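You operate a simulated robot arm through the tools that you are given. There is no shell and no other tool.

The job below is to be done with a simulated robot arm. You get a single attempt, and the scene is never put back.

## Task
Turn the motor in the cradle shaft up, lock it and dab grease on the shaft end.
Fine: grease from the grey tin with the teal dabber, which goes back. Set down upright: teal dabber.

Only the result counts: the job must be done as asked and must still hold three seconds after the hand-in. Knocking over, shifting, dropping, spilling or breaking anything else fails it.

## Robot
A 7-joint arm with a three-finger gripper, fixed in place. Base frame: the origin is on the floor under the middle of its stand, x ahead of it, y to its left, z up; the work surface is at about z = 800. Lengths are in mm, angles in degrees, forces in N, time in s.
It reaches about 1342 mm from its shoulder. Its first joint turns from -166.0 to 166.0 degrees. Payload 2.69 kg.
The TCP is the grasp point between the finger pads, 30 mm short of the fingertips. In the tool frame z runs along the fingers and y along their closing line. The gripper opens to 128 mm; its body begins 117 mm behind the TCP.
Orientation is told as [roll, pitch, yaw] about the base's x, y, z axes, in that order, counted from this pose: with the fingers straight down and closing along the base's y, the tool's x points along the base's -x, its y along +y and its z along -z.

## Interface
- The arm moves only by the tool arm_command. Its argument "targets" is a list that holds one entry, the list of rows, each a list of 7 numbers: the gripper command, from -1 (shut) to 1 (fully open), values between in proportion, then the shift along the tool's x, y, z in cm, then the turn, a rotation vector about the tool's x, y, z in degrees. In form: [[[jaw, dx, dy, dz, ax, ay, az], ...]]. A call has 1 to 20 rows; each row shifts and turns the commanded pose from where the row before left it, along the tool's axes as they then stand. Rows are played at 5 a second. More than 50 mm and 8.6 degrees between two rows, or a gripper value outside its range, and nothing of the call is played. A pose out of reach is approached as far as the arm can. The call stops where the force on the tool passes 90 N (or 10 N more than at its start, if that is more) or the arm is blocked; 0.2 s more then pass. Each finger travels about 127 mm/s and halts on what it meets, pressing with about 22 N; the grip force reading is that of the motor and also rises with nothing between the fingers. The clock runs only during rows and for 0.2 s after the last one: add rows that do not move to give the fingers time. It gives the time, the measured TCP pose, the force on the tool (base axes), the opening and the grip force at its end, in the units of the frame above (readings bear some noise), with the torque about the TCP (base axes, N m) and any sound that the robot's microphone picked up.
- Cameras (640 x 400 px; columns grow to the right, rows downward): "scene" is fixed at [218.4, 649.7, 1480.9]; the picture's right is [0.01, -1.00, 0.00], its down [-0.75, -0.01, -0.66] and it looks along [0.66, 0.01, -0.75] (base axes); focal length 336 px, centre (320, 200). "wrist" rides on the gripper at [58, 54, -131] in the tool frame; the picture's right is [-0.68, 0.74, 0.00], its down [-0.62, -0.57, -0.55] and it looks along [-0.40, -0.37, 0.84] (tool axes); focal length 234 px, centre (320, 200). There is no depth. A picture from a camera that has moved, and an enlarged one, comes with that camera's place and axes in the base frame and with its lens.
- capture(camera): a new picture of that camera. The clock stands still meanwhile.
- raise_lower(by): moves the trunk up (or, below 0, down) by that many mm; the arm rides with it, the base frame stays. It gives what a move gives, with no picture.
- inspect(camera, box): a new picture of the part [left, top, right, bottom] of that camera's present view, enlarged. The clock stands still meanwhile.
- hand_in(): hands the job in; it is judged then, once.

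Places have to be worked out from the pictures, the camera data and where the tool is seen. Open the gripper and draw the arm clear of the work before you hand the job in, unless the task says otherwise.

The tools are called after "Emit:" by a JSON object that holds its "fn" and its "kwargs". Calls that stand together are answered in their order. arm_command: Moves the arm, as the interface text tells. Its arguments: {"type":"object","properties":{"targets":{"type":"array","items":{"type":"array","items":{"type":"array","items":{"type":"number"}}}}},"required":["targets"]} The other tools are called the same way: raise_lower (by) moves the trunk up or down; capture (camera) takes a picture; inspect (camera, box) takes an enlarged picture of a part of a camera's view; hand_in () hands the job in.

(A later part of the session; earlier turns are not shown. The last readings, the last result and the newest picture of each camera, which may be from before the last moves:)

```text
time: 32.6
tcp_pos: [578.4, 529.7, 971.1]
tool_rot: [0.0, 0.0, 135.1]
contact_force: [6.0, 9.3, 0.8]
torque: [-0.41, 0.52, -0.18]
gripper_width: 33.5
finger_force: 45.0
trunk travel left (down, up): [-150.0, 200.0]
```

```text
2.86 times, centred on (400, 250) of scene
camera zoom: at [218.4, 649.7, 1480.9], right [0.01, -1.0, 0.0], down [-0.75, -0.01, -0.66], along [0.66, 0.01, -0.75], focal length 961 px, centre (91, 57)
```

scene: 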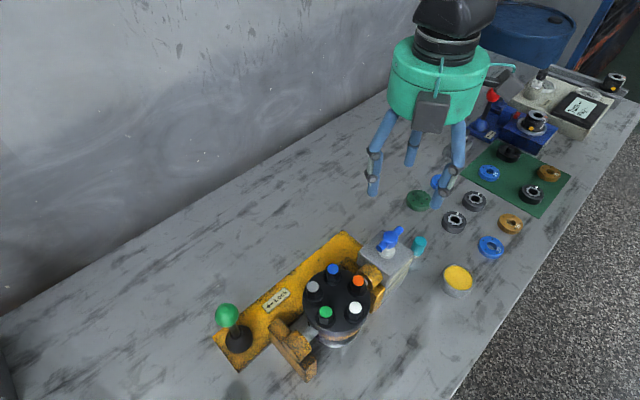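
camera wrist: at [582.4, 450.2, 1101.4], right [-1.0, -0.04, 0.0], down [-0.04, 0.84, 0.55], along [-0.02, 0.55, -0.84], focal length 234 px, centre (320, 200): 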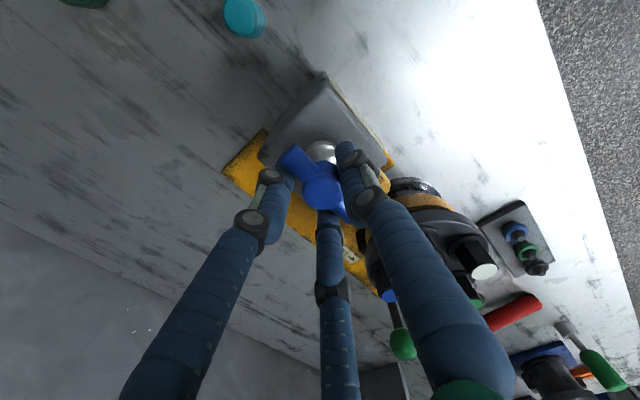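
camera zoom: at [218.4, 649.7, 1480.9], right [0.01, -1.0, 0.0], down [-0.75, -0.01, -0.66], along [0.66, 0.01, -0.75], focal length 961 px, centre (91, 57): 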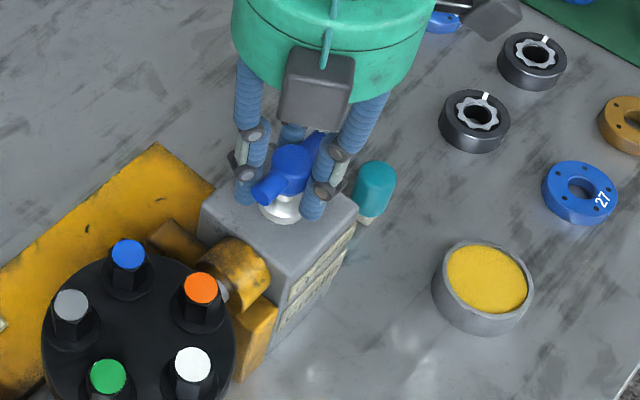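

The fingers hold the handle (33.5 mm). I'll turn clockwise (positive az) by about 24° to start and check the reaction and whether the motor moves.

Emit:
{"fn": "arm_command", "kwargs": {"targets": [[[-0.8, 0, 0, 0, 0, 0, 6], [-0.8, 0, 0, 0, 0, 0, 6], [-0.8, 0, 0, 0, 0, 0, 6], [-0.8, 0, 0, 0, 0, 0, 6], [-0.8, 0, 0, 0, 0, 0, 0]]]}}

Emit:
{"fn": "capture", "kwargs": {"camera": "scene"}}

Emit:
{"fn": "inspect", "kwargs": {"camera": "scene", "box": [280, 180, 480, 380]}}

```text
time: 33.8
tcp_pos: [580.6, 528.5, 971.7]
tool_rot: [0.0, -0.1, 110.9]
contact_force: [27.3, 0.2, 1.1]
torque: [-0.54, 0.44, 0.07]
gripper_width: 33.2
finger_force: 44.7
trunk travel left (down, up): [-150.0, 200.0]
```

```text
taken
```

scene: 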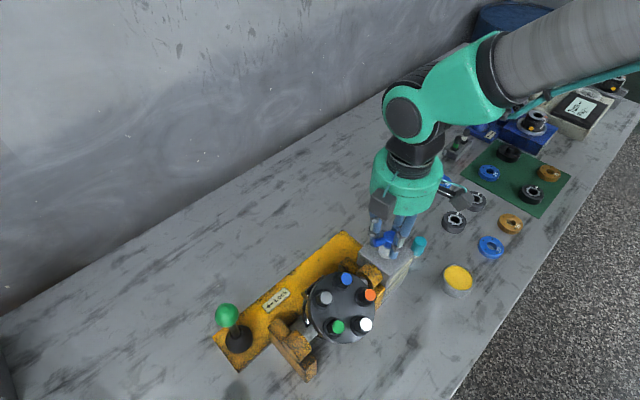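

```text
2.00 times, centred on (380, 280) of scene
camera zoom: at [218.4, 649.7, 1480.9], right [0.01, -1.0, 0.0], down [-0.75, -0.01, -0.66], along [0.66, 0.01, -0.75], focal length 672 px, centre (200, 40)
```

zoom: 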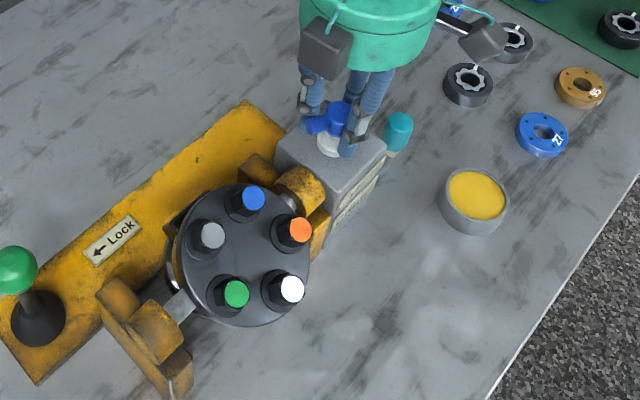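

The motor turned with the handle (its stud face tips toward the robot side). I'll keep turning clockwise in steps.

Emit:
{"fn": "arm_command", "kwargs": {"targets": [[[-0.8, 0, 0, 0, 0, 0, 6], [-0.8, 0, 0, 0, 0, 0, 6], [-0.8, 0, 0, 0, 0, 0, 6], [-0.8, 0, 0, 0, 0, 0, 6], [-0.8, 0, 0, 0, 0, 0, 6], [-0.8, 0, 0, 0, 0, 0, 6], [-0.8, 0, 0, 0, 0, 0, 0]]]}}

Emit:
{"fn": "inspect", "kwargs": {"camera": "scene", "box": [280, 180, 480, 380]}}

Emit:
{"fn": "capture", "kwargs": {"camera": "wrist"}}

```text
time: 35.4
tcp_pos: [580.3, 525.6, 971.2]
tool_rot: [0.1, 0.0, 74.9]
contact_force: [42.2, -30.7, 6.4]
torque: [-0.1, 0.6, 0.05]
gripper_width: 33.1
finger_force: 44.9
trunk travel left (down, up): [-150.0, 200.0]
```

```text
2.00 times, centred on (380, 280) of scene
camera zoom: at [218.4, 649.7, 1480.9], right [0.01, -1.0, 0.0], down [-0.75, -0.01, -0.66], along [0.66, 0.01, -0.75], focal length 672 px, centre (200, 40)
```

zoom: 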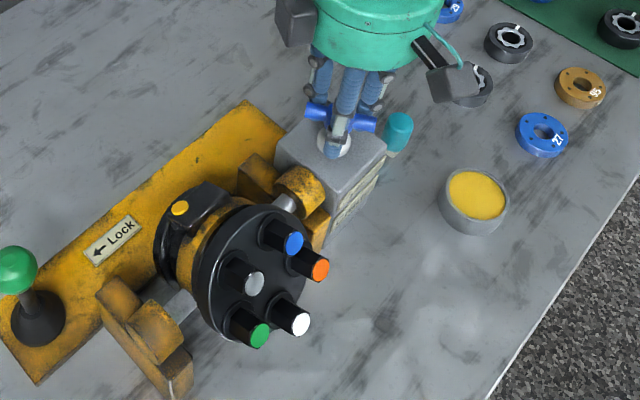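

```text
taken
camera wrist: at [513.6, 484.0, 1101.5], right [-0.54, 0.84, 0.0], down [0.71, 0.45, 0.55], along [0.46, 0.29, -0.84], focal length 234 px, centre (320, 200)
```

wrist: 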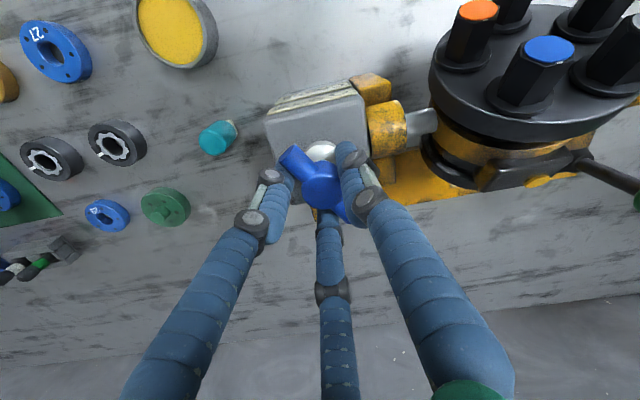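

The motor follows the handle about 1:1, and the side force (about 52 N) shows the grip is roughly 5 mm off the handle axis, which I estimate at (577, 525). I'll relieve that with a small shift and then turn about the true axis.

Emit:
{"fn": "arm_command", "kwargs": {"targets": [[[-0.8, 0.2, -0.41, 0, 0, 0, 0], [-0.8, 0.046, -0.024, 0, 0, 0, 6], [-0.8, 0.046, -0.024, 0, 0, 0, 6], [-0.8, 0.046, -0.024, 0, 0, 0, 6], [-0.8, 0.046, -0.024, 0, 0, 0, 6], [-0.8, 0, 0, 0, 0, 0, 0]]]}}

Emit:
{"fn": "inspect", "kwargs": {"camera": "scene", "box": [280, 180, 480, 380]}}

Emit:
{"fn": "capture", "kwargs": {"camera": "wrist"}}

```text
time: 36.8
tcp_pos: [579.9, 524.0, 970.6]
tool_rot: [0.0, 0.0, 51.0]
contact_force: [-14.2, 24.8, 2.9]
torque: [0.85, 0.56, -0.16]
gripper_width: 32.9
finger_force: 44.8
trunk travel left (down, up): [-150.0, 200.0]
```

```text
2.00 times, centred on (380, 280) of scene
camera zoom: at [218.4, 649.7, 1480.9], right [0.01, -1.0, 0.0], down [-0.75, -0.01, -0.66], along [0.66, 0.01, -0.75], focal length 672 px, centre (200, 40)
```

zoom: 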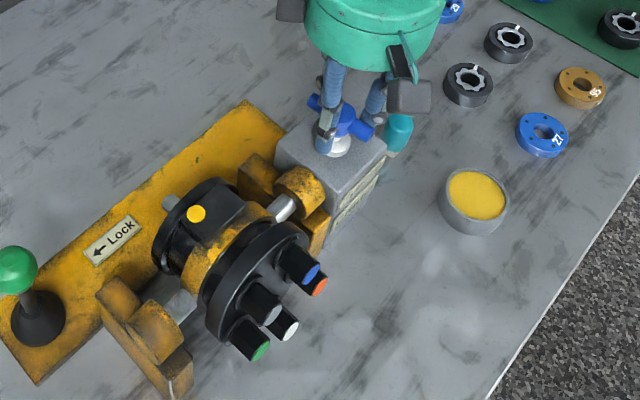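

```text
taken
camera wrist: at [501.8, 513.5, 1101.4], right [-0.15, 0.99, 0.0], down [0.83, 0.12, 0.55], along [0.54, 0.08, -0.84], focal length 234 px, centre (320, 200)
```

wrist: 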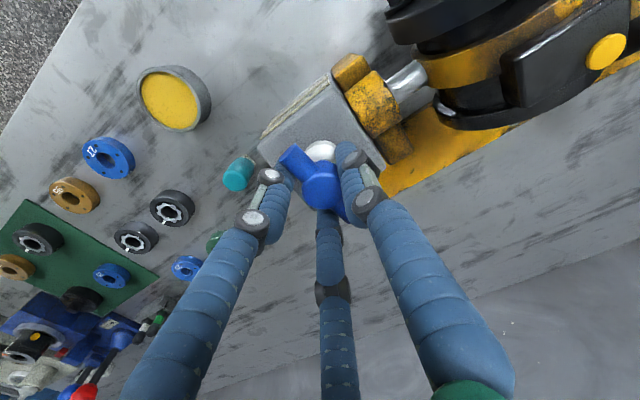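

The motor is now about horizontal, and the shaft stub shows on the wall side. The side force changed sign (about 28 N), so I'll take part of the shift back and turn on.

Emit:
{"fn": "arm_command", "kwargs": {"targets": [[[-0.8, -0.09, 0.22, 0, 0, 0, 0], [-0.8, 0.03, -0.01, 0, 0, 0, 6], [-0.8, 0.03, -0.01, 0, 0, 0, 6], [-0.8, 0.03, -0.01, 0, 0, 0, 6], [-0.8, 0.03, -0.01, 0, 0, 0, 6], [-0.8, 0, 0, 0, 0, 0, 0]]]}}

Emit:
{"fn": "inspect", "kwargs": {"camera": "scene", "box": [280, 180, 480, 380]}}

```text
time: 38.2
tcp_pos: [579.1, 522.5, 970.7]
tool_rot: [0.0, 0.0, 26.9]
contact_force: [-8.4, -2.1, 4.3]
torque: [0.7, 0.3, -0.1]
gripper_width: 33.1
finger_force: 45.1
trunk travel left (down, up): [-150.0, 200.0]
```

```text
2.00 times, centred on (380, 280) of scene
camera zoom: at [218.4, 649.7, 1480.9], right [0.01, -1.0, 0.0], down [-0.75, -0.01, -0.66], along [0.66, 0.01, -0.75], focal length 672 px, centre (200, 40)
```

zoom: 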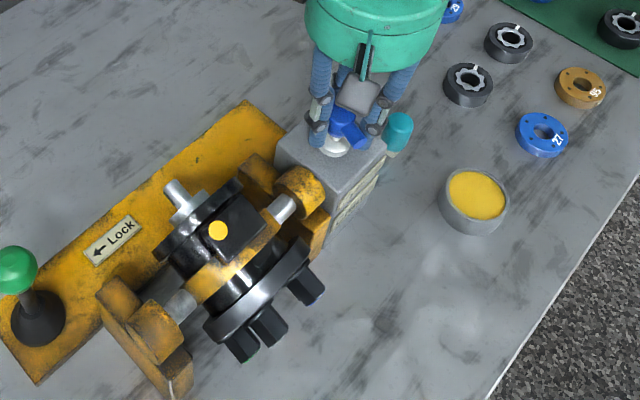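

Forces are low now and the shaft is swinging up. I'll continue turning clockwise.

Emit:
{"fn": "arm_command", "kwargs": {"targets": [[[-0.8, 0.03, -0.01, 0, 0, 0, 6], [-0.8, 0.03, -0.01, 0, 0, 0, 6], [-0.8, 0.03, -0.01, 0, 0, 0, 6], [-0.8, 0.03, -0.01, 0, 0, 0, 6], [-0.8, 0.03, -0.01, 0, 0, 0, 6], [-0.8, 0, 0, 0, 0, 0, 0]]]}}

Emit:
{"fn": "inspect", "kwargs": {"camera": "scene", "box": [280, 180, 480, 380]}}

```text
time: 39.6
tcp_pos: [577.4, 522.6, 972.1]
tool_rot: [0.0, 0.0, -3.0]
contact_force: [-13.1, -2.2, 2.9]
torque: [0.76, 0.04, -0.09]
gripper_width: 33.1
finger_force: 45.4
trunk travel left (down, up): [-150.0, 200.0]
```

```text
2.00 times, centred on (380, 280) of scene
camera zoom: at [218.4, 649.7, 1480.9], right [0.01, -1.0, 0.0], down [-0.75, -0.01, -0.66], along [0.66, 0.01, -0.75], focal length 672 px, centre (200, 40)
```

zoom: 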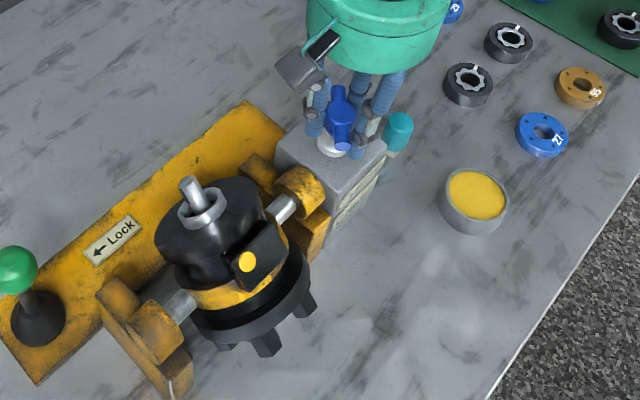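

The shaft is about 40° short of upright. I'll continue with 30° and then fine-tune.

Emit:
{"fn": "arm_command", "kwargs": {"targets": [[[-0.8, 0.02, 0.0, 0, 0, 0, 6], [-0.8, 0.02, 0.0, 0, 0, 0, 6], [-0.8, 0.02, 0.0, 0, 0, 0, 6], [-0.8, 0.02, 0.0, 0, 0, 0, 6], [-0.8, 0.02, 0.0, 0, 0, 0, 6], [-0.8, 0, 0, 0, 0, 0, 0]]]}}

Emit:
{"fn": "inspect", "kwargs": {"camera": "scene", "box": [280, 180, 480, 380]}}

Emit:
{"fn": "capture", "kwargs": {"camera": "wrist"}}

```text
time: 41.0
tcp_pos: [574.9, 523.5, 971.2]
tool_rot: [-0.1, 0.1, -33.0]
contact_force: [-24.2, -3.3, -1.5]
torque: [0.51, -0.31, -0.03]
gripper_width: 32.9
finger_force: 45.1
trunk travel left (down, up): [-150.0, 200.0]
```

```text
2.00 times, centred on (380, 280) of scene
camera zoom: at [218.4, 649.7, 1480.9], right [0.01, -1.0, 0.0], down [-0.75, -0.01, -0.66], along [0.66, 0.01, -0.75], focal length 672 px, centre (200, 40)
```

zoom: 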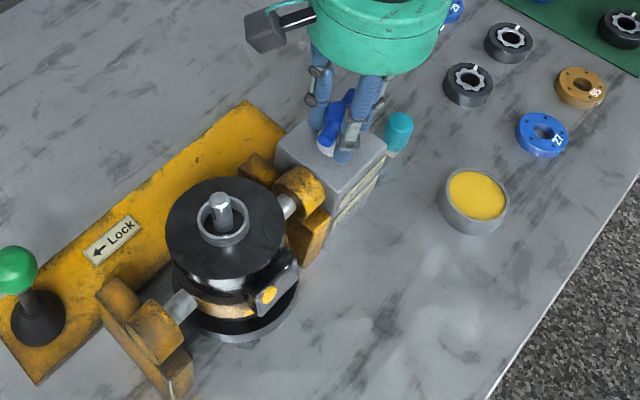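

```text
taken
camera wrist: at [556.3, 600.2, 1101.3], right [0.97, 0.25, 0.0], down [0.21, -0.81, 0.55], along [0.14, -0.53, -0.84], focal length 234 px, centre (320, 200)
```

wrist: 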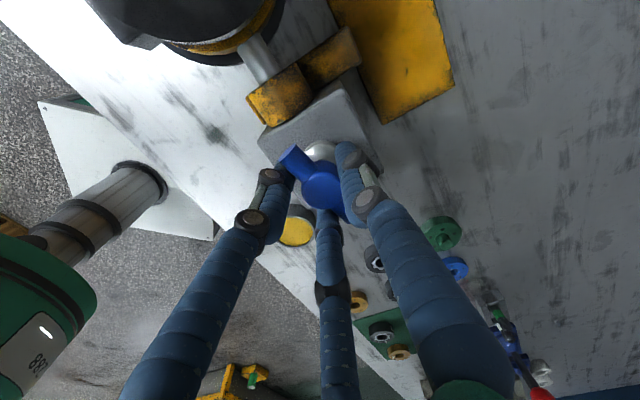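

168° done. I'll relieve the side force and turn the last 12° in small steps, watching for a stop.

Emit:
{"fn": "arm_command", "kwargs": {"targets": [[[-0.8, 0.15, -0.13, 0, 0, 0, 0], [-0.8, 0.02, 0.0, 0, 0, 0, 4], [-0.8, 0.02, 0.0, 0, 0, 0, 4], [-0.8, 0.02, 0.0, 0, 0, 0, 4], [-0.8, 0, 0, 0, 0, 0, 0], [-0.8, 0, 0, 0, 0, 0, 0]]]}}

Emit:
{"fn": "inspect", "kwargs": {"camera": "scene", "box": [300, 230, 420, 350]}}

```text
time: 42.4
tcp_pos: [575.4, 523.0, 969.9]
tool_rot: [-0.1, 0.0, -44.9]
contact_force: [-3.9, -7.8, -7.3]
torque: [0.09, -0.77, -0.14]
gripper_width: 32.8
finger_force: 44.9
trunk travel left (down, up): [-150.0, 200.0]
```

```text
3.33 times, centred on (360, 290) of scene
camera zoom: at [218.4, 649.7, 1480.9], right [0.01, -1.0, 0.0], down [-0.75, -0.01, -0.66], along [0.66, 0.01, -0.75], focal length 1121 px, centre (187, -100)
```

zoom: 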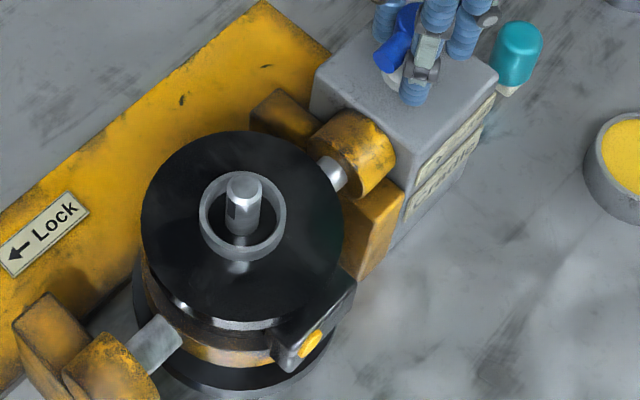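

The shaft now looks upright (180° of handle turn). I'll open the fingers gently, lift off the handle, and check that the motor stays.

Emit:
{"fn": "arm_command", "kwargs": {"targets": [[[-0.3, 0, 0, 0, 0, 0, 0], [0.0, 0, 0, 0, 0, 0, 0], [0.4, 0, 0, 0, 0, 0, 0], [0.4, 0, 0, 0, 0, 0, 0], [0.4, 0, 0, -3, 0, 0, 0], [0.4, 0, 0, -4, 0, 0, 0], [0.4, 0, 0, -4, 0, 0, 0], [0.4, 0, 0, 0, 0, 0, 0]]]}}

Emit:
{"fn": "inspect", "kwargs": {"camera": "scene", "box": [300, 230, 420, 350]}}

Emit:
{"fn": "inspect", "kwargs": {"camera": "scene", "box": [325, 265, 365, 305]}}

Emit:
{"fn": "capture", "kwargs": {"camera": "wrist"}}

```text
time: 44.2
tcp_pos: [575.0, 523.6, 1081.9]
tool_rot: [-0.1, 0.0, -45.1]
contact_force: [-0.1, 0.3, -0.4]
torque: [0.04, -0.06, 0.02]
gripper_width: 89.7
finger_force: 0.1
trunk travel left (down, up): [-150.0, 200.0]
```

```text
3.33 times, centred on (360, 290) of scene
camera zoom: at [218.4, 649.7, 1480.9], right [0.01, -1.0, 0.0], down [-0.75, -0.01, -0.66], along [0.66, 0.01, -0.75], focal length 1121 px, centre (187, -100)
```

zoom: 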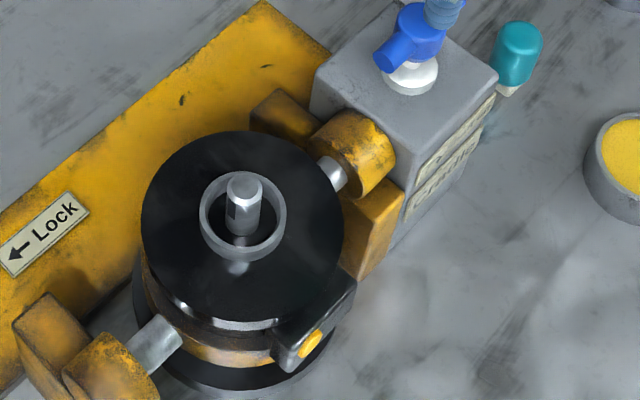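

```text
10.00 times, centred on (345, 285) of scene
camera zoom: at [218.4, 649.7, 1480.9], right [0.01, -1.0, 0.0], down [-0.75, -0.01, -0.66], along [0.66, 0.01, -0.75], focal length 3362 px, centre (70, -650)
```

zoom: 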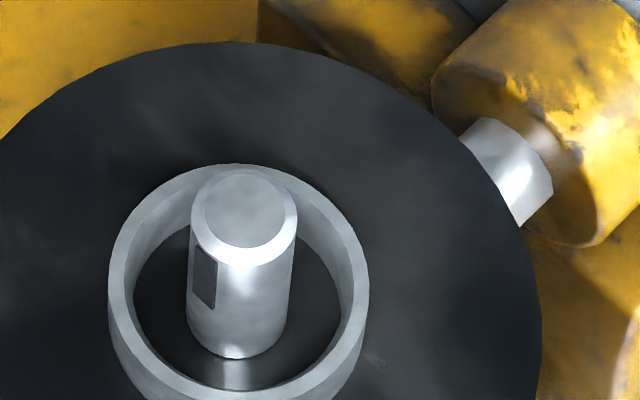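

```text
taken
camera wrist: at [571.2, 603.5, 1211.9], right [1.0, 0.04, 0.0], down [0.04, -0.84, 0.55], along [0.02, -0.55, -0.84], focal length 234 px, centre (320, 200)
```

wrist: 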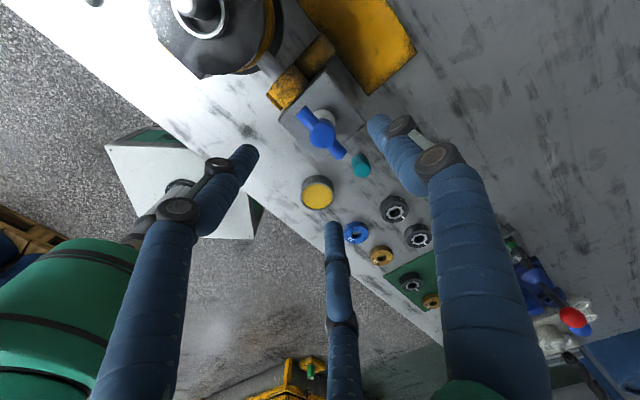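

The motor stays put, and the shaft stands in a ring collar. I'll check how upright it is, measuring the handle angle and the shaft more closely.

Emit:
{"fn": "inspect", "kwargs": {"camera": "wrist", "box": [270, 80, 390, 200]}}

Emit:
{"fn": "inspect", "kwargs": {"camera": "scene", "box": [370, 220, 420, 270]}}

```text
3.33 times, centred on (330, 140) of wrist
camera zoom: at [571.2, 603.5, 1211.9], right [1.0, 0.04, 0.0], down [0.04, -0.84, 0.55], along [0.02, -0.55, -0.84], focal length 781 px, centre (287, 400)
```

zoom: 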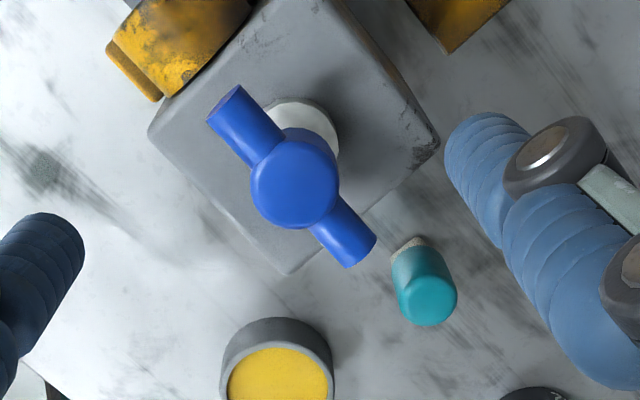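

```text
8.00 times, centred on (395, 245) of scene
camera zoom: at [218.4, 649.7, 1480.9], right [0.01, -1.0, 0.0], down [-0.75, -0.01, -0.66], along [0.66, 0.01, -0.75], focal length 2690 px, centre (-280, -160)
```

zoom: 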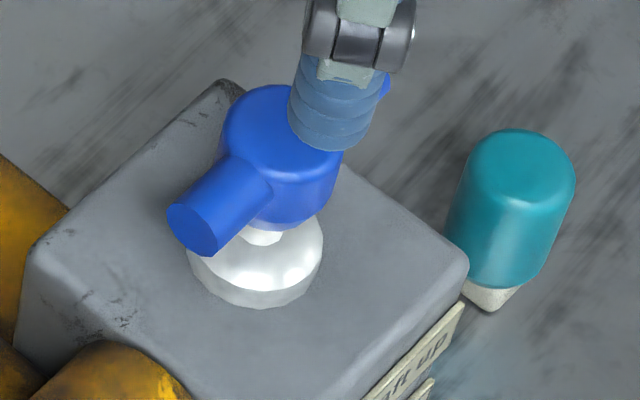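

The wings lie about 1.5° short of the box edge direction. To judge the shaft directly, I'll look along the trunnion axis from the lever side.

Emit:
{"fn": "arm_command", "kwargs": {"targets": [[[0.4, 0, 0, -4, 0, 0, 0], [0.4, 0, 0, -4, 0, 0, 0], [0.4, 4.75, 0, 0, 0, 0, 0], [0.4, 4.75, 0, 0, 0, 0, 0], [0.4, 4.75, 0, 0, 0, 0, 0], [0.4, 4.75, 0, 0, 0, 0, 0], [0.4, 4.75, 0, 0, 0, 0, 0], [0.4, 4.75, 0, 0, 0, 0, 0], [0.4, 0, 0, 0, 0, 0, -8.6], [0.4, 0, 0, 0, 0, 0, -8.6], [0.4, 0, 0, 0, 0, 0, -8.6], [0.4, 0, 0, 0, 0, 0, -8.6], [0.4, 0, 0, 0, 0, 0, -8.6], [0.4, 0, 0, 0, 0, 0, 0]]]}}

Emit:
{"fn": "arm_command", "kwargs": {"targets": [[[0.4, 0, 0, 3.8, 0, 0, 0], [0.4, 0, 0, 3.8, 0, 0, 0], [0.4, 0, 0, 3.8, 0, 0, 0], [0.4, 0, 0, 0, 5.1, -5.475, 0], [0.4, 0, 0, 0, 5.1, -5.475, 0], [0.4, 0, 0, 0, 5.1, -5.475, 0], [0.4, 0, 0, 0, 5.1, -5.475, 0], [0.4, 0, 0, 0, 0, 0, 0]]]}}

Emit:
{"fn": "capture", "kwargs": {"camera": "wrist"}}

```text
time: 47.2
tcp_pos: [374.0, 726.4, 1161.2]
tool_rot: [0.0, 0.1, -1.9]
contact_force: [-0.3, -0.1, 0.0]
torque: [0.0, -0.03, -0.01]
gripper_width: 89.5
finger_force: 0.1
trunk travel left (down, up): [-150.0, 200.0]
```

```text
time: 49.0
tcp_pos: [372.0, 725.6, 1046.4]
tool_rot: [-21.5, -21.4, 2.2]
contact_force: [-0.5, 1.0, -0.6]
torque: [-0.04, -0.01, 0.04]
gripper_width: 89.5
finger_force: 0.2
trunk travel left (down, up): [-150.0, 200.0]
```

```text
taken
camera wrist: at [278.1, 820.2, 1120.1], right [0.7, 0.71, 0.0], down [0.32, -0.31, 0.89], along [0.63, -0.63, -0.45], focal length 234 px, centre (320, 200)
```

wrist: 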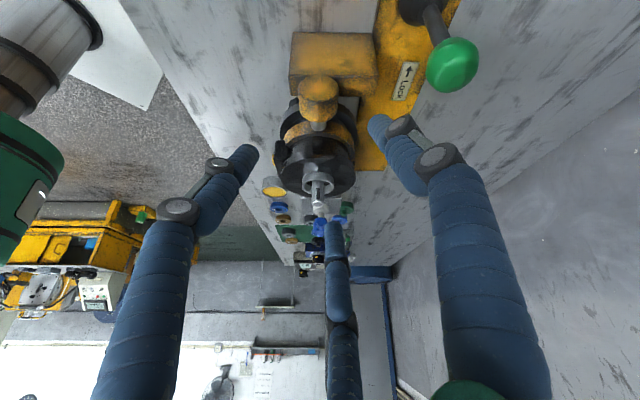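

Emit:
{"fn": "inspect", "kwargs": {"camera": "wrist", "box": [250, 60, 390, 220]}}

Emit:
{"fn": "inspect", "kwargs": {"camera": "wrist", "box": [290, 150, 350, 220]}}

```text
2.50 times, centred on (320, 140) of wrist
camera zoom: at [278.1, 820.2, 1120.1], right [0.7, 0.71, 0.0], down [0.32, -0.31, 0.89], along [0.63, -0.63, -0.45], focal length 585 px, centre (320, 350)
```

zoom: 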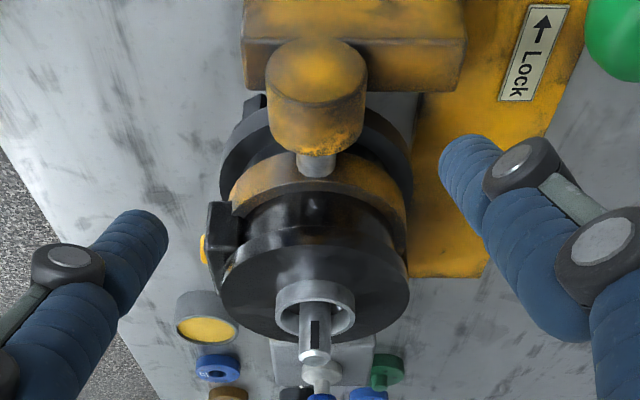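

```text
5.71 times, centred on (320, 185) of wrist
camera zoom: at [278.1, 820.2, 1120.1], right [0.7, 0.71, 0.0], down [0.32, -0.31, 0.89], along [0.63, -0.63, -0.45], focal length 1338 px, centre (320, 286)
```

zoom: 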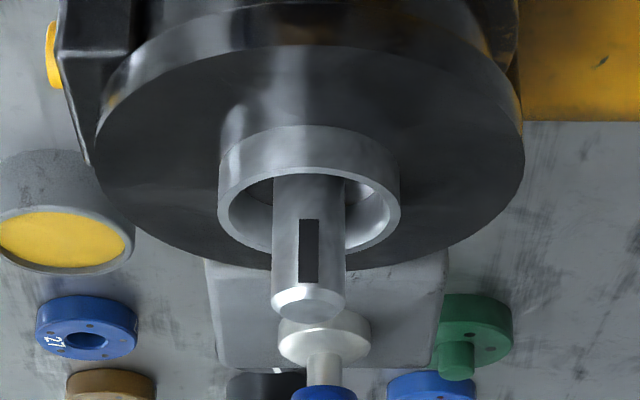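

Emit:
{"fn": "inspect", "kwargs": {"camera": "wrist", "box": [306, 176, 332, 206]}}

Emit:
{"fn": "inspect", "kwargs": {"camera": "wrist", "box": [270, 120, 370, 200]}}

```text
13.33 times, centred on (319, 191) of wrist
camera zoom: at [278.1, 820.2, 1120.1], right [0.7, 0.71, 0.0], down [0.32, -0.31, 0.89], along [0.63, -0.63, -0.45], focal length 3122 px, centre (333, 320)
```

zoom: 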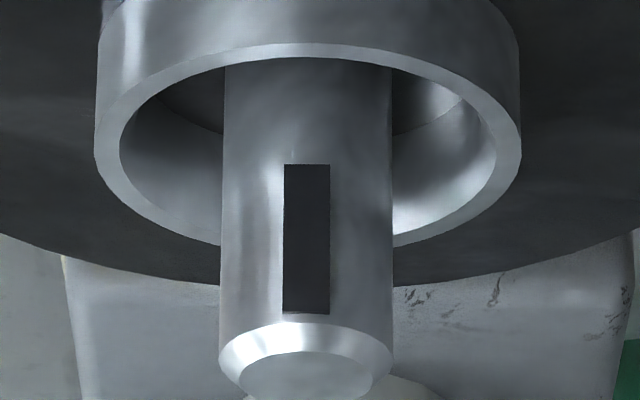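

```text
5.00 times, centred on (320, 160) of wrist
camera zoom: at [278.1, 820.2, 1120.1], right [0.7, 0.71, 0.0], down [0.32, -0.31, 0.89], along [0.63, -0.63, -0.45], focal length 1171 px, centre (320, 400)
```

zoom: 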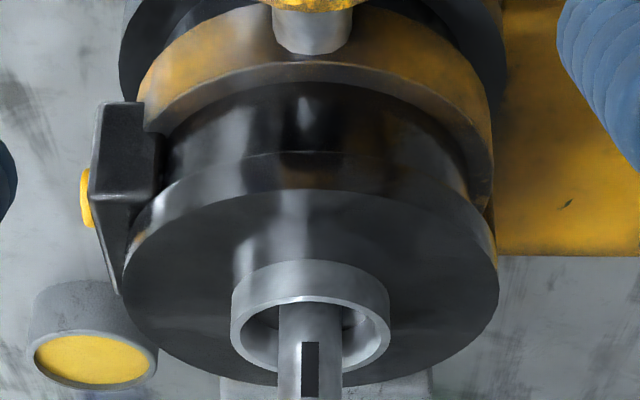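

The shaft is upright within about half a degree, with its end at about (471, 625, 985). Next is locking: I'll straighten the hand, close the fingers, and bring them to the +u side of the upright lever ball.

Emit:
{"fn": "arm_command", "kwargs": {"targets": [[[0.4, 0, 0, 0, -5.1, 5.475, 0], [0.4, 0, 0, 0, -5.1, 5.475, 0], [0.4, 0, 0, 0, -5.1, 5.475, 0], [0.4, 0, 0, 0, -5.1, 5.475, 0], [0.4, 0, 0, -4, 0, 0, 0], [0.4, 0, 0, -4, 0, 0, 0], [0, 0, 0, 0, 0, 0, -7.83], [-0.5, 0, 0, 0, 0, 0, -7.83], [-1, 0, 0, 0, 0, 0, -7.83], [-1, 0, 0, 0, 0, 0, -7.83], [-1, 0, 0, 0, 0, 0, -7.83], [-1, 0, 0, 0, 0, 0, -7.83], [-1, 0, 0, 0, 0, 0, 0]]]}}

Emit:
{"fn": "arm_command", "kwargs": {"targets": [[[-1, -3.72, -1.46, 0, 0, 0, 0], [-1, -3.72, -1.46, 0, 0, 0, 0], [-1, -3.72, -1.46, 0, 0, 0, 0], [-1, 0, 0, 0, 0, 0, 0]]]}}

Emit:
{"fn": "capture", "kwargs": {"camera": "wrist"}}

Emit:
{"fn": "inspect", "kwargs": {"camera": "scene", "box": [180, 180, 420, 380]}}

```text
time: 51.8
tcp_pos: [373.4, 725.3, 1127.5]
tool_rot: [0.0, 0.0, 45.1]
contact_force: [0.1, 0.6, -0.4]
torque: [-0.02, 0.0, 0.01]
gripper_width: 2.2
finger_force: 22.2
trunk travel left (down, up): [-150.0, 200.0]
```

```text
time: 52.8
tcp_pos: [484.7, 774.0, 1125.8]
tool_rot: [0.0, 0.0, 45.0]
contact_force: [0.2, 0.1, -0.1]
torque: [0.03, 0.04, 0.02]
gripper_width: 2.3
finger_force: 21.3
trunk travel left (down, up): [-150.0, 200.0]
```

```text
taken
camera wrist: at [404.8, 769.8, 1256.2], right [-0.04, 1.0, 0.0], down [0.84, 0.04, 0.55], along [0.55, 0.02, -0.84], focal length 234 px, centre (320, 200)
```

wrist: 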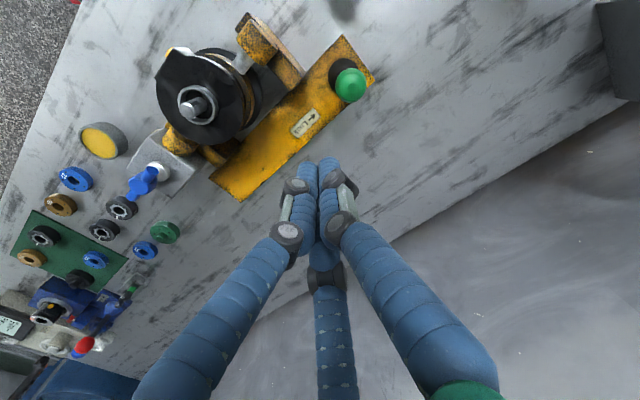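

```text
2.00 times, centred on (300, 280) of scene
camera zoom: at [218.4, 649.7, 1480.9], right [0.01, -1.0, 0.0], down [-0.75, -0.01, -0.66], along [0.66, 0.01, -0.75], focal length 672 px, centre (360, 40)
```

zoom: 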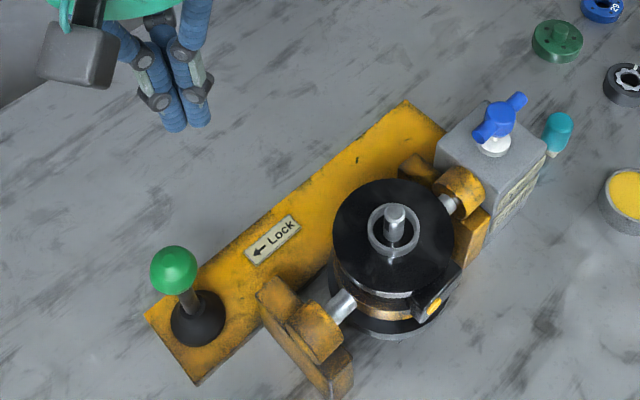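

Closed fingers stand over (485, 774), on the +u side of the ball. I'll lower to tip height z≈895 and push along -u, toward Lock.

Emit:
{"fn": "arm_command", "kwargs": {"targets": [[[-1, 0, 0, 4, 0, 0, 0], [-1, 0, 0, 4, 0, 0, 0], [-1, 0, 0, 4, 0, 0, 0], [-1, 0, 0, 4, 0, 0, 0], [-1, 0, 0, 4, 0, 0, 0], [-1, 0, 0, 0, 0, 0, 0]]]}}

Emit:
{"fn": "arm_command", "kwargs": {"targets": [[[-1, 0, 1, 0, 0, 0, 0], [-1, 0, 1, 0, 0, 0, 0], [-1, 0, 1, 0, 0, 0, 0], [-1, 0, 1, 0, 0, 0, 0], [-1, 0, 0, 0, 0, 0, 0]]]}}

Emit:
{"fn": "capture", "kwargs": {"camera": "wrist"}}

Emit:
{"fn": "inspect", "kwargs": {"camera": "scene", "box": [120, 220, 360, 400]}}

```text
time: 54.2
tcp_pos: [483.2, 774.1, 926.5]
tool_rot: [0.0, 0.0, 45.0]
contact_force: [0.2, 0.4, 0.4]
torque: [-0.02, 0.02, -0.01]
gripper_width: 2.4
finger_force: 22.5
trunk travel left (down, up): [-150.0, 200.0]
```

```text
time: 55.4
tcp_pos: [455.2, 800.8, 927.6]
tool_rot: [0.0, 0.0, 45.0]
contact_force: [0.3, 0.3, -1.5]
torque: [0.0, 0.01, -0.02]
gripper_width: 2.0
finger_force: 21.9
trunk travel left (down, up): [-150.0, 200.0]
```

```text
taken
camera wrist: at [375.7, 798.3, 1057.3], right [-0.04, 1.0, 0.0], down [0.84, 0.04, 0.55], along [0.55, 0.02, -0.84], focal length 234 px, centre (320, 200)
```

wrist: 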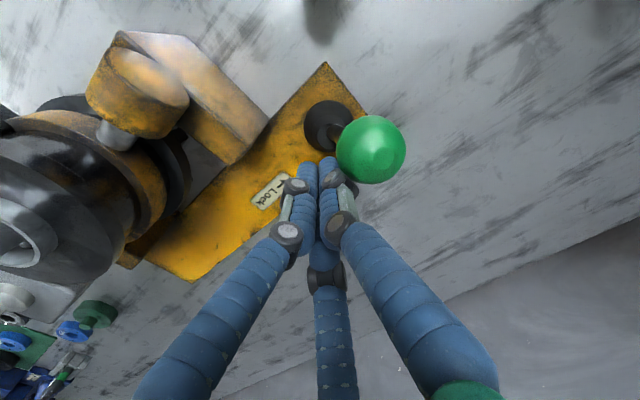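

```text
2.22 times, centred on (240, 310) of scene
camera zoom: at [218.4, 649.7, 1480.9], right [0.01, -1.0, 0.0], down [-0.75, -0.01, -0.66], along [0.66, 0.01, -0.75], focal length 747 px, centre (498, -44)
```

zoom: 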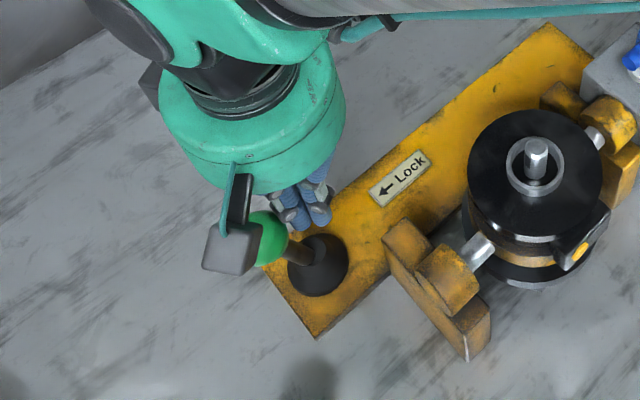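

The lever is tipping toward Lock with no notable force. I'll push on in smaller steps until it reaches its stop.

Emit:
{"fn": "arm_command", "kwargs": {"targets": [[[-1, 0, 1, 0, 0, 0, 0], [-1, 0, 1, 0, 0, 0, 0], [-1, 0, 0.5, 0, 0, 0, 0], [-1, 0, 0.5, 0, 0, 0, 0], [-1, 0, 0.3, 0, 0, 0, 0], [-1, 0, 0, 0, 0, 0, 0]]]}}

Emit:
{"fn": "capture", "kwargs": {"camera": "wrist"}}

```text
time: 56.8
tcp_pos: [431.8, 823.2, 927.3]
tool_rot: [0.1, 0.1, 45.0]
contact_force: [3.1, -1.7, -1.8]
torque: [-0.04, -0.03, -0.01]
gripper_width: 2.0
finger_force: 22.1
trunk travel left (down, up): [-150.0, 200.0]
```

```text
taken
camera wrist: at [353.0, 821.3, 1057.2], right [-0.04, 1.0, 0.0], down [0.84, 0.04, 0.55], along [0.55, 0.02, -0.84], focal length 234 px, centre (320, 200)
```

wrist: 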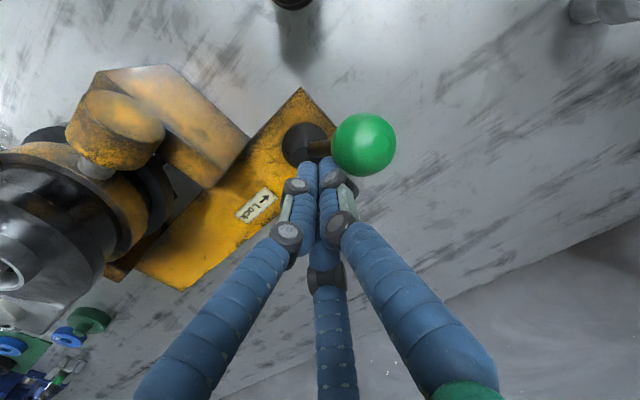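

The ball is back at about (406, 851), its original locked place. I'll nudge a few mm more to feel the stop.

Emit:
{"fn": "arm_command", "kwargs": {"targets": [[[-1, 0, 0.3, 0, 0, 0, 0], [-1, 0, 0, 0, 0, 0, 0]]]}}

Emit:
{"fn": "arm_command", "kwargs": {"targets": [[[-1, 0, 0.3, 0, 0, 0, 0], [-1, 0, 0, 0, 0, 0, 0]]]}}

```text
time: 57.4
tcp_pos: [430.9, 825.1, 925.9]
tool_rot: [0.0, 0.2, 45.0]
contact_force: [19.5, -18.2, 0.1]
torque: [-0.27, -0.17, -0.01]
gripper_width: 2.1
finger_force: 22.0
trunk travel left (down, up): [-150.0, 200.0]
```

```text
time: 58.0
tcp_pos: [432.3, 825.0, 926.5]
tool_rot: [0.0, 0.1, 45.0]
contact_force: [42.6, -41.4, 0.5]
torque: [-0.64, -0.33, 0.02]
gripper_width: 1.9
finger_force: 22.2
trunk travel left (down, up): [-150.0, 200.0]
```

The force rises steeply (59 N), so the lever is at its lock stop. I'll back off, rise, and check that the lever and motor stay as they are.

Emit:
{"fn": "arm_command", "kwargs": {"targets": [[[-1, 0, -1, 0, 0, 0, 0], [-1, 0, -2, 0, 0, 0, 0], [-1, 0, 0, -4, 0, 0, 0], [-1, 0, 0, -4, 0, 0, 0], [-1, 0, 0, -4, 0, 0, 0], [-1, 0, 0, -4, 0, 0, 0], [-1, 0, 0, -4, 0, 0, 0], [-1, 0, 0, 0, 0, 0, 0]]]}}

Emit:
{"fn": "capture", "kwargs": {"camera": "wrist"}}

Emit:
{"fn": "inspect", "kwargs": {"camera": "scene", "box": [160, 200, 420, 390]}}

```text
time: 59.8
tcp_pos: [448.2, 805.8, 1127.2]
tool_rot: [0.0, 0.0, 44.9]
contact_force: [-0.3, 0.0, 0.6]
torque: [0.03, -0.01, 0.02]
gripper_width: 2.3
finger_force: 22.0
trunk travel left (down, up): [-150.0, 200.0]
```

```text
taken
camera wrist: at [370.1, 802.0, 1257.4], right [-0.04, 1.0, 0.0], down [0.84, 0.04, 0.55], along [0.55, 0.02, -0.84], focal length 234 px, centre (320, 200)
```

wrist: 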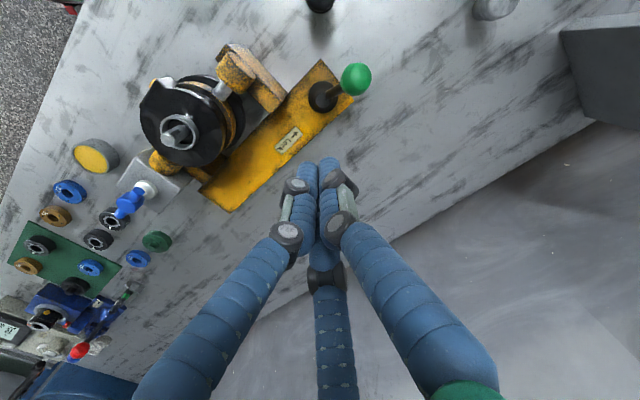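

```text
2.11 times, centred on (290, 295) of scene
camera zoom: at [218.4, 649.7, 1480.9], right [0.01, -1.0, 0.0], down [-0.75, -0.01, -0.66], along [0.66, 0.01, -0.75], focal length 708 px, centre (383, 0)
```

zoom: 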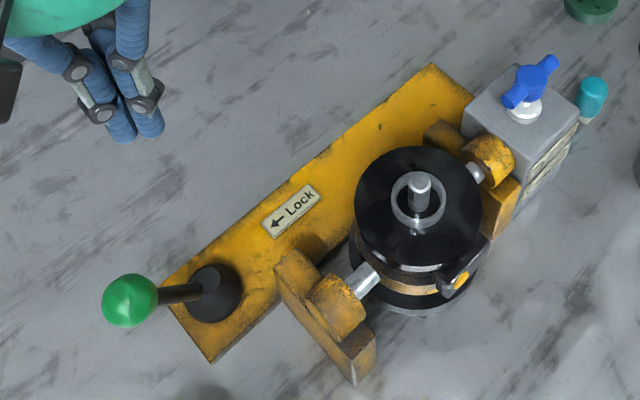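

The lever is back at Lock and the shaft is upright. Next I'll fetch the dabber: move high over (640, 438), turn to yaw 135° so the wrist camera is on the side away from the handle, and take a closer look.

Emit:
{"fn": "arm_command", "kwargs": {"targets": [[[-1, 1.38, -4.4, 0, 0, 0, 0], [-1, 1.38, -4.4, 0, 0, 0, 0], [-0.5, 1.38, -4.4, 0, 0, 0, 0], [0, 1.38, -4.4, 0, 0, 0, 0], [0.2, 1.38, -4.4, 0, 0, 0, 0], [0.2, 1.38, -4.4, 0, 0, 0, 0], [0.2, 1.38, -4.4, 0, 0, 0, 0], [0.2, 1.38, -4.4, 0, 0, 0, 0], [0.2, 1.38, -4.4, 0, 0, 0, 0], [0.2, 0, 0, 0, 0, 0, 0]]]}}

Emit:
{"fn": "arm_command", "kwargs": {"targets": [[[0.2, 0, 0, 0, 0, 0, -8.2], [0.2, 0, 0, 0, 0, 0, -8.2], [0.2, 0, 0, 0, 0, 0, -8.2], [0.2, 0, 0, 0, 0, 0, -8.2], [0.2, 0, 0, 0, 0, 0, -8.2], [0.2, 0, 0, 0, 0, 0, -8.2], [0.2, 0, 0, 0, 0, 0, -8.2], [0.2, 0, 0, 0, 0, 0, -8.2], [0.2, 0, 0, 0, 0, 0, -8.2], [0.2, 0, 0, 0, 0, 0, -8.2], [0.2, 0, 0, 0, 0, 0, -8.0], [0.2, 0, 0, 0, 0, 0, 0]]]}}

Emit:
{"fn": "capture", "kwargs": {"camera": "wrist"}}

Emit:
{"fn": "inspect", "kwargs": {"camera": "wrist", "box": [240, 40, 400, 200]}}

Emit:
{"fn": "capture", "kwargs": {"camera": "scene"}}

```text
time: 62.0
tcp_pos: [640.7, 438.4, 1125.6]
tool_rot: [0.0, 0.0, 44.9]
contact_force: [0.2, -0.2, -0.2]
torque: [0.05, 0.04, 0.01]
gripper_width: 76.6
finger_force: 0.1
trunk travel left (down, up): [-150.0, 200.0]
```

```text
time: 64.6
tcp_pos: [641.3, 440.7, 1127.0]
tool_rot: [0.1, 0.1, 135.1]
contact_force: [-0.4, -0.5, -0.2]
torque: [-0.01, 0.0, 0.02]
gripper_width: 77.0
finger_force: 0.1
trunk travel left (down, up): [-150.0, 200.0]
```

```text
taken
camera wrist: at [645.0, 360.5, 1257.6], right [-1.0, -0.04, 0.0], down [-0.04, 0.84, 0.55], along [-0.02, 0.55, -0.84], focal length 234 px, centre (320, 200)
```

wrist: 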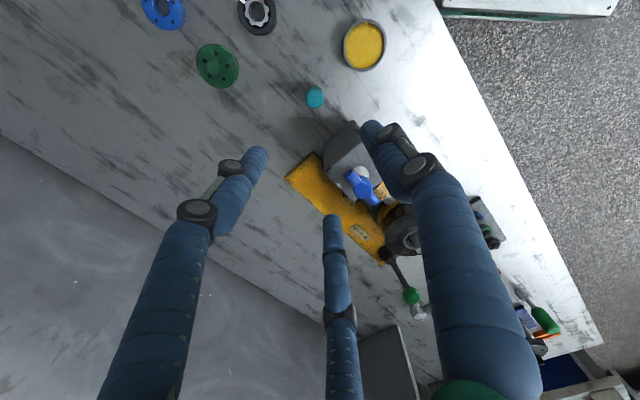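

```text
2.50 times, centred on (320, 120) of wrist
camera zoom: at [645.0, 360.5, 1257.6], right [-1.0, -0.04, 0.0], down [-0.04, 0.84, 0.55], along [-0.02, 0.55, -0.84], focal length 585 px, centre (320, 400)
```

zoom: 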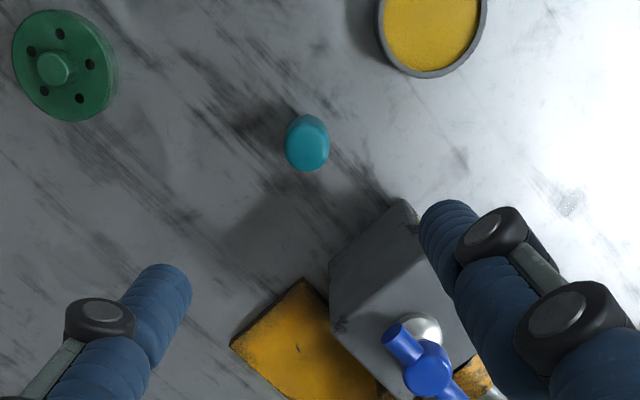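

```text
taken
```

scene: 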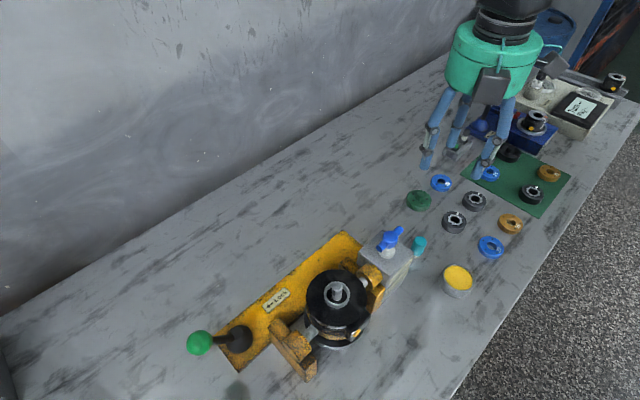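

Several rays now agree on about (650, 432), with the dabber top near z≈852. I'll shift by about 13 mm and descend to TCP z≈950 to refine this up close.

Emit:
{"fn": "arm_command", "kwargs": {"targets": [[[0.2, 1.27, 0, 0, 0, 0, 0], [0.2, 0, 0, 4.4, 0, 0, 0], [0.2, 0, 0, 4.4, 0, 0, 0], [0.2, 0, 0, 4.4, 0, 0, 0], [0.2, 0, 0, 4.4, 0, 0, 0], [0.2, 0, 0, 0, 0, 0, 0]]]}}

Emit:
{"fn": "capture", "kwargs": {"camera": "wrist"}}

Emit:
{"fn": "inspect", "kwargs": {"camera": "wrist", "box": [260, 60, 400, 200]}}

Emit:
{"fn": "inspect", "kwargs": {"camera": "scene", "box": [380, 180, 500, 300]}}

```text
time: 66.0
tcp_pos: [651.4, 430.9, 951.1]
tool_rot: [-0.1, 0.1, 135.0]
contact_force: [0.2, -0.4, 0.0]
torque: [-0.02, 0.07, -0.01]
gripper_width: 76.7
finger_force: 0.1
trunk travel left (down, up): [-150.0, 200.0]
```

```text
taken
camera wrist: at [655.2, 351.7, 1081.9], right [-1.0, -0.04, 0.0], down [-0.04, 0.84, 0.55], along [-0.02, 0.55, -0.84], focal length 234 px, centre (320, 200)
```

wrist: 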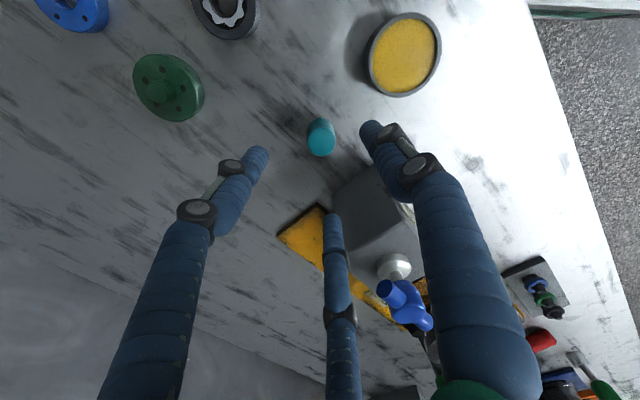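

```text
2.86 times, centred on (330, 130) of wrist
camera zoom: at [655.2, 351.7, 1081.9], right [-1.0, -0.04, 0.0], down [-0.04, 0.84, 0.55], along [-0.02, 0.55, -0.84], focal length 669 px, centre (291, 400)
```

zoom: 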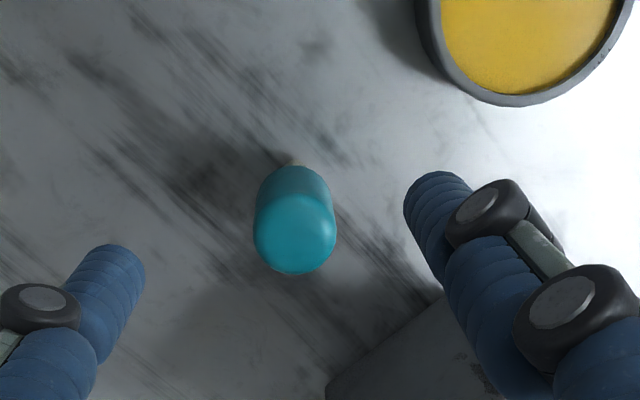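

```text
3.33 times, centred on (440, 240) of scene
camera zoom: at [218.4, 649.7, 1480.9], right [0.01, -1.0, 0.0], down [-0.75, -0.01, -0.66], along [0.66, 0.01, -0.75], focal length 1121 px, centre (-80, 67)
```

zoom: 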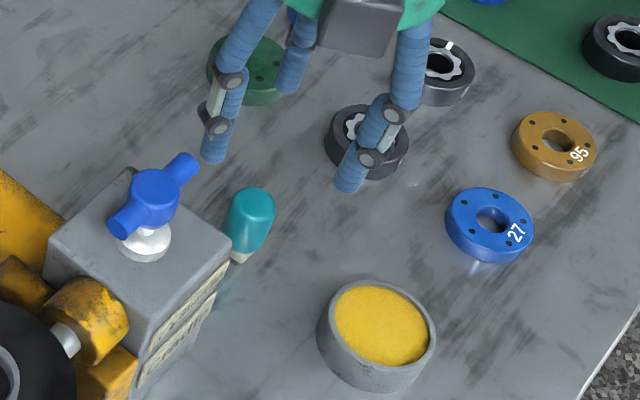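

The dabber's top is centred at (652, 430.4, 855), Ø≈29 mm, directly under the TCP (651.4, 430.9). I'll lower to z≈845 with a 64 mm opening and check before closing.

Emit:
{"fn": "arm_command", "kwargs": {"targets": [[[0.0, 0, 0, 0, 0, 0, 0], [0.0, 0, 0, 3.5, 0, 0, 0], [0.0, 0, 0, 3.5, 0, 0, 0], [0.0, 0, 0, 2.5, 0, 0, 0], [0.0, 0, 0, 1.0, 0, 0, 0], [0.0, 0, 0, 0, 0, 0, 0]]]}}

Emit:
{"fn": "inspect", "kwargs": {"camera": "wrist", "box": [220, 60, 440, 240]}}

Emit:
{"fn": "inspect", "kwargs": {"camera": "scene", "box": [380, 180, 500, 300]}}

```text
time: 67.4
tcp_pos: [650.3, 431.1, 845.9]
tool_rot: [-0.1, 0.0, 135.0]
contact_force: [-0.2, -0.5, 0.1]
torque: [-0.01, 0.03, 0.02]
gripper_width: 63.9
finger_force: 0.0
trunk travel left (down, up): [-150.0, 200.0]
```

```text
2.22 times, centred on (330, 150) of wrist
camera zoom: at [654.3, 352.0, 976.6], right [-1.0, -0.04, 0.0], down [-0.04, 0.84, 0.55], along [-0.02, 0.55, -0.84], focal length 520 px, centre (298, 311)
```

zoom: 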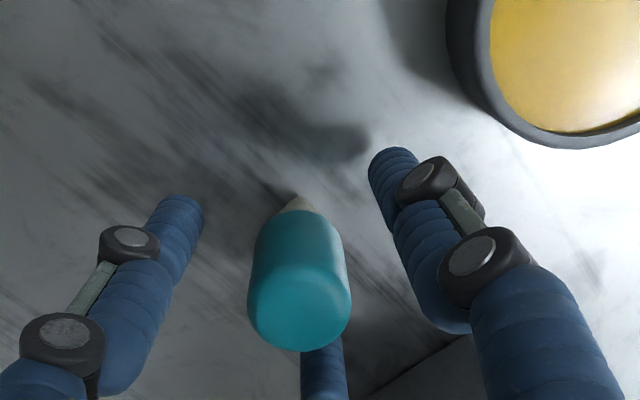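

```text
3.33 times, centred on (440, 240) of scene
camera zoom: at [218.4, 649.7, 1480.9], right [0.01, -1.0, 0.0], down [-0.75, -0.01, -0.66], along [0.66, 0.01, -0.75], focal length 1121 px, centre (-80, 67)
```

zoom: 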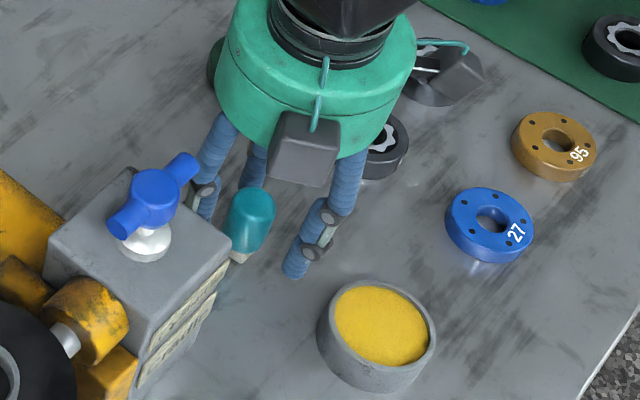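

The dabber's pale tip tapers, so its foot is small. I'll look at it in more detail before gripping.

Emit:
{"fn": "inspect", "kwargs": {"camera": "wrist", "box": [300, 130, 350, 180]}}

Emit:
{"fn": "inspect", "kwargs": {"camera": "scene", "box": [400, 225, 440, 265]}}

```text
8.00 times, centred on (325, 155) of wrist
camera zoom: at [654.3, 352.0, 976.6], right [-1.0, -0.04, 0.0], down [-0.04, 0.84, 0.55], along [-0.02, 0.55, -0.84], focal length 1873 px, centre (280, 560)
```

zoom: 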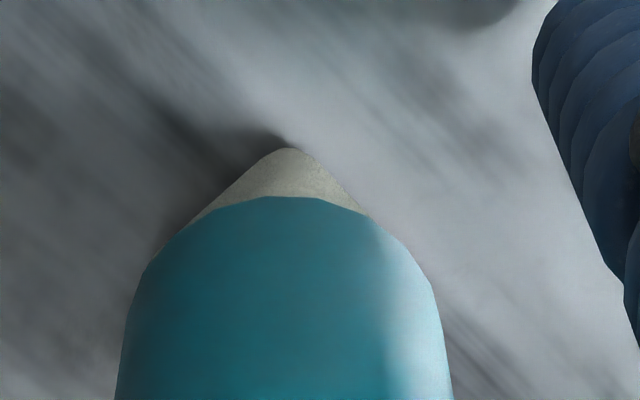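

```text
10.00 times, centred on (420, 245) of scene
camera zoom: at [218.4, 649.7, 1480.9], right [0.01, -1.0, 0.0], down [-0.75, -0.01, -0.66], along [0.66, 0.01, -0.75], focal length 3362 px, centre (-680, -250)
```

zoom: 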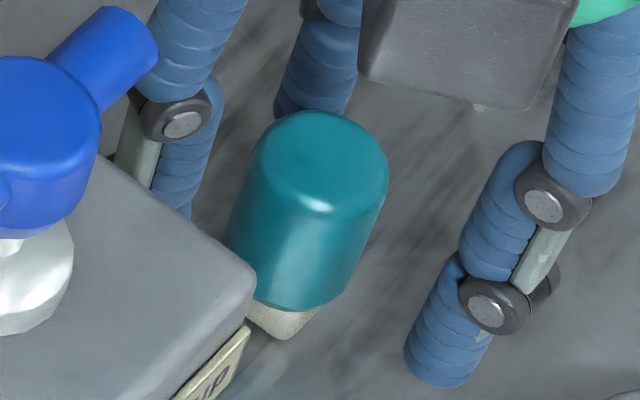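

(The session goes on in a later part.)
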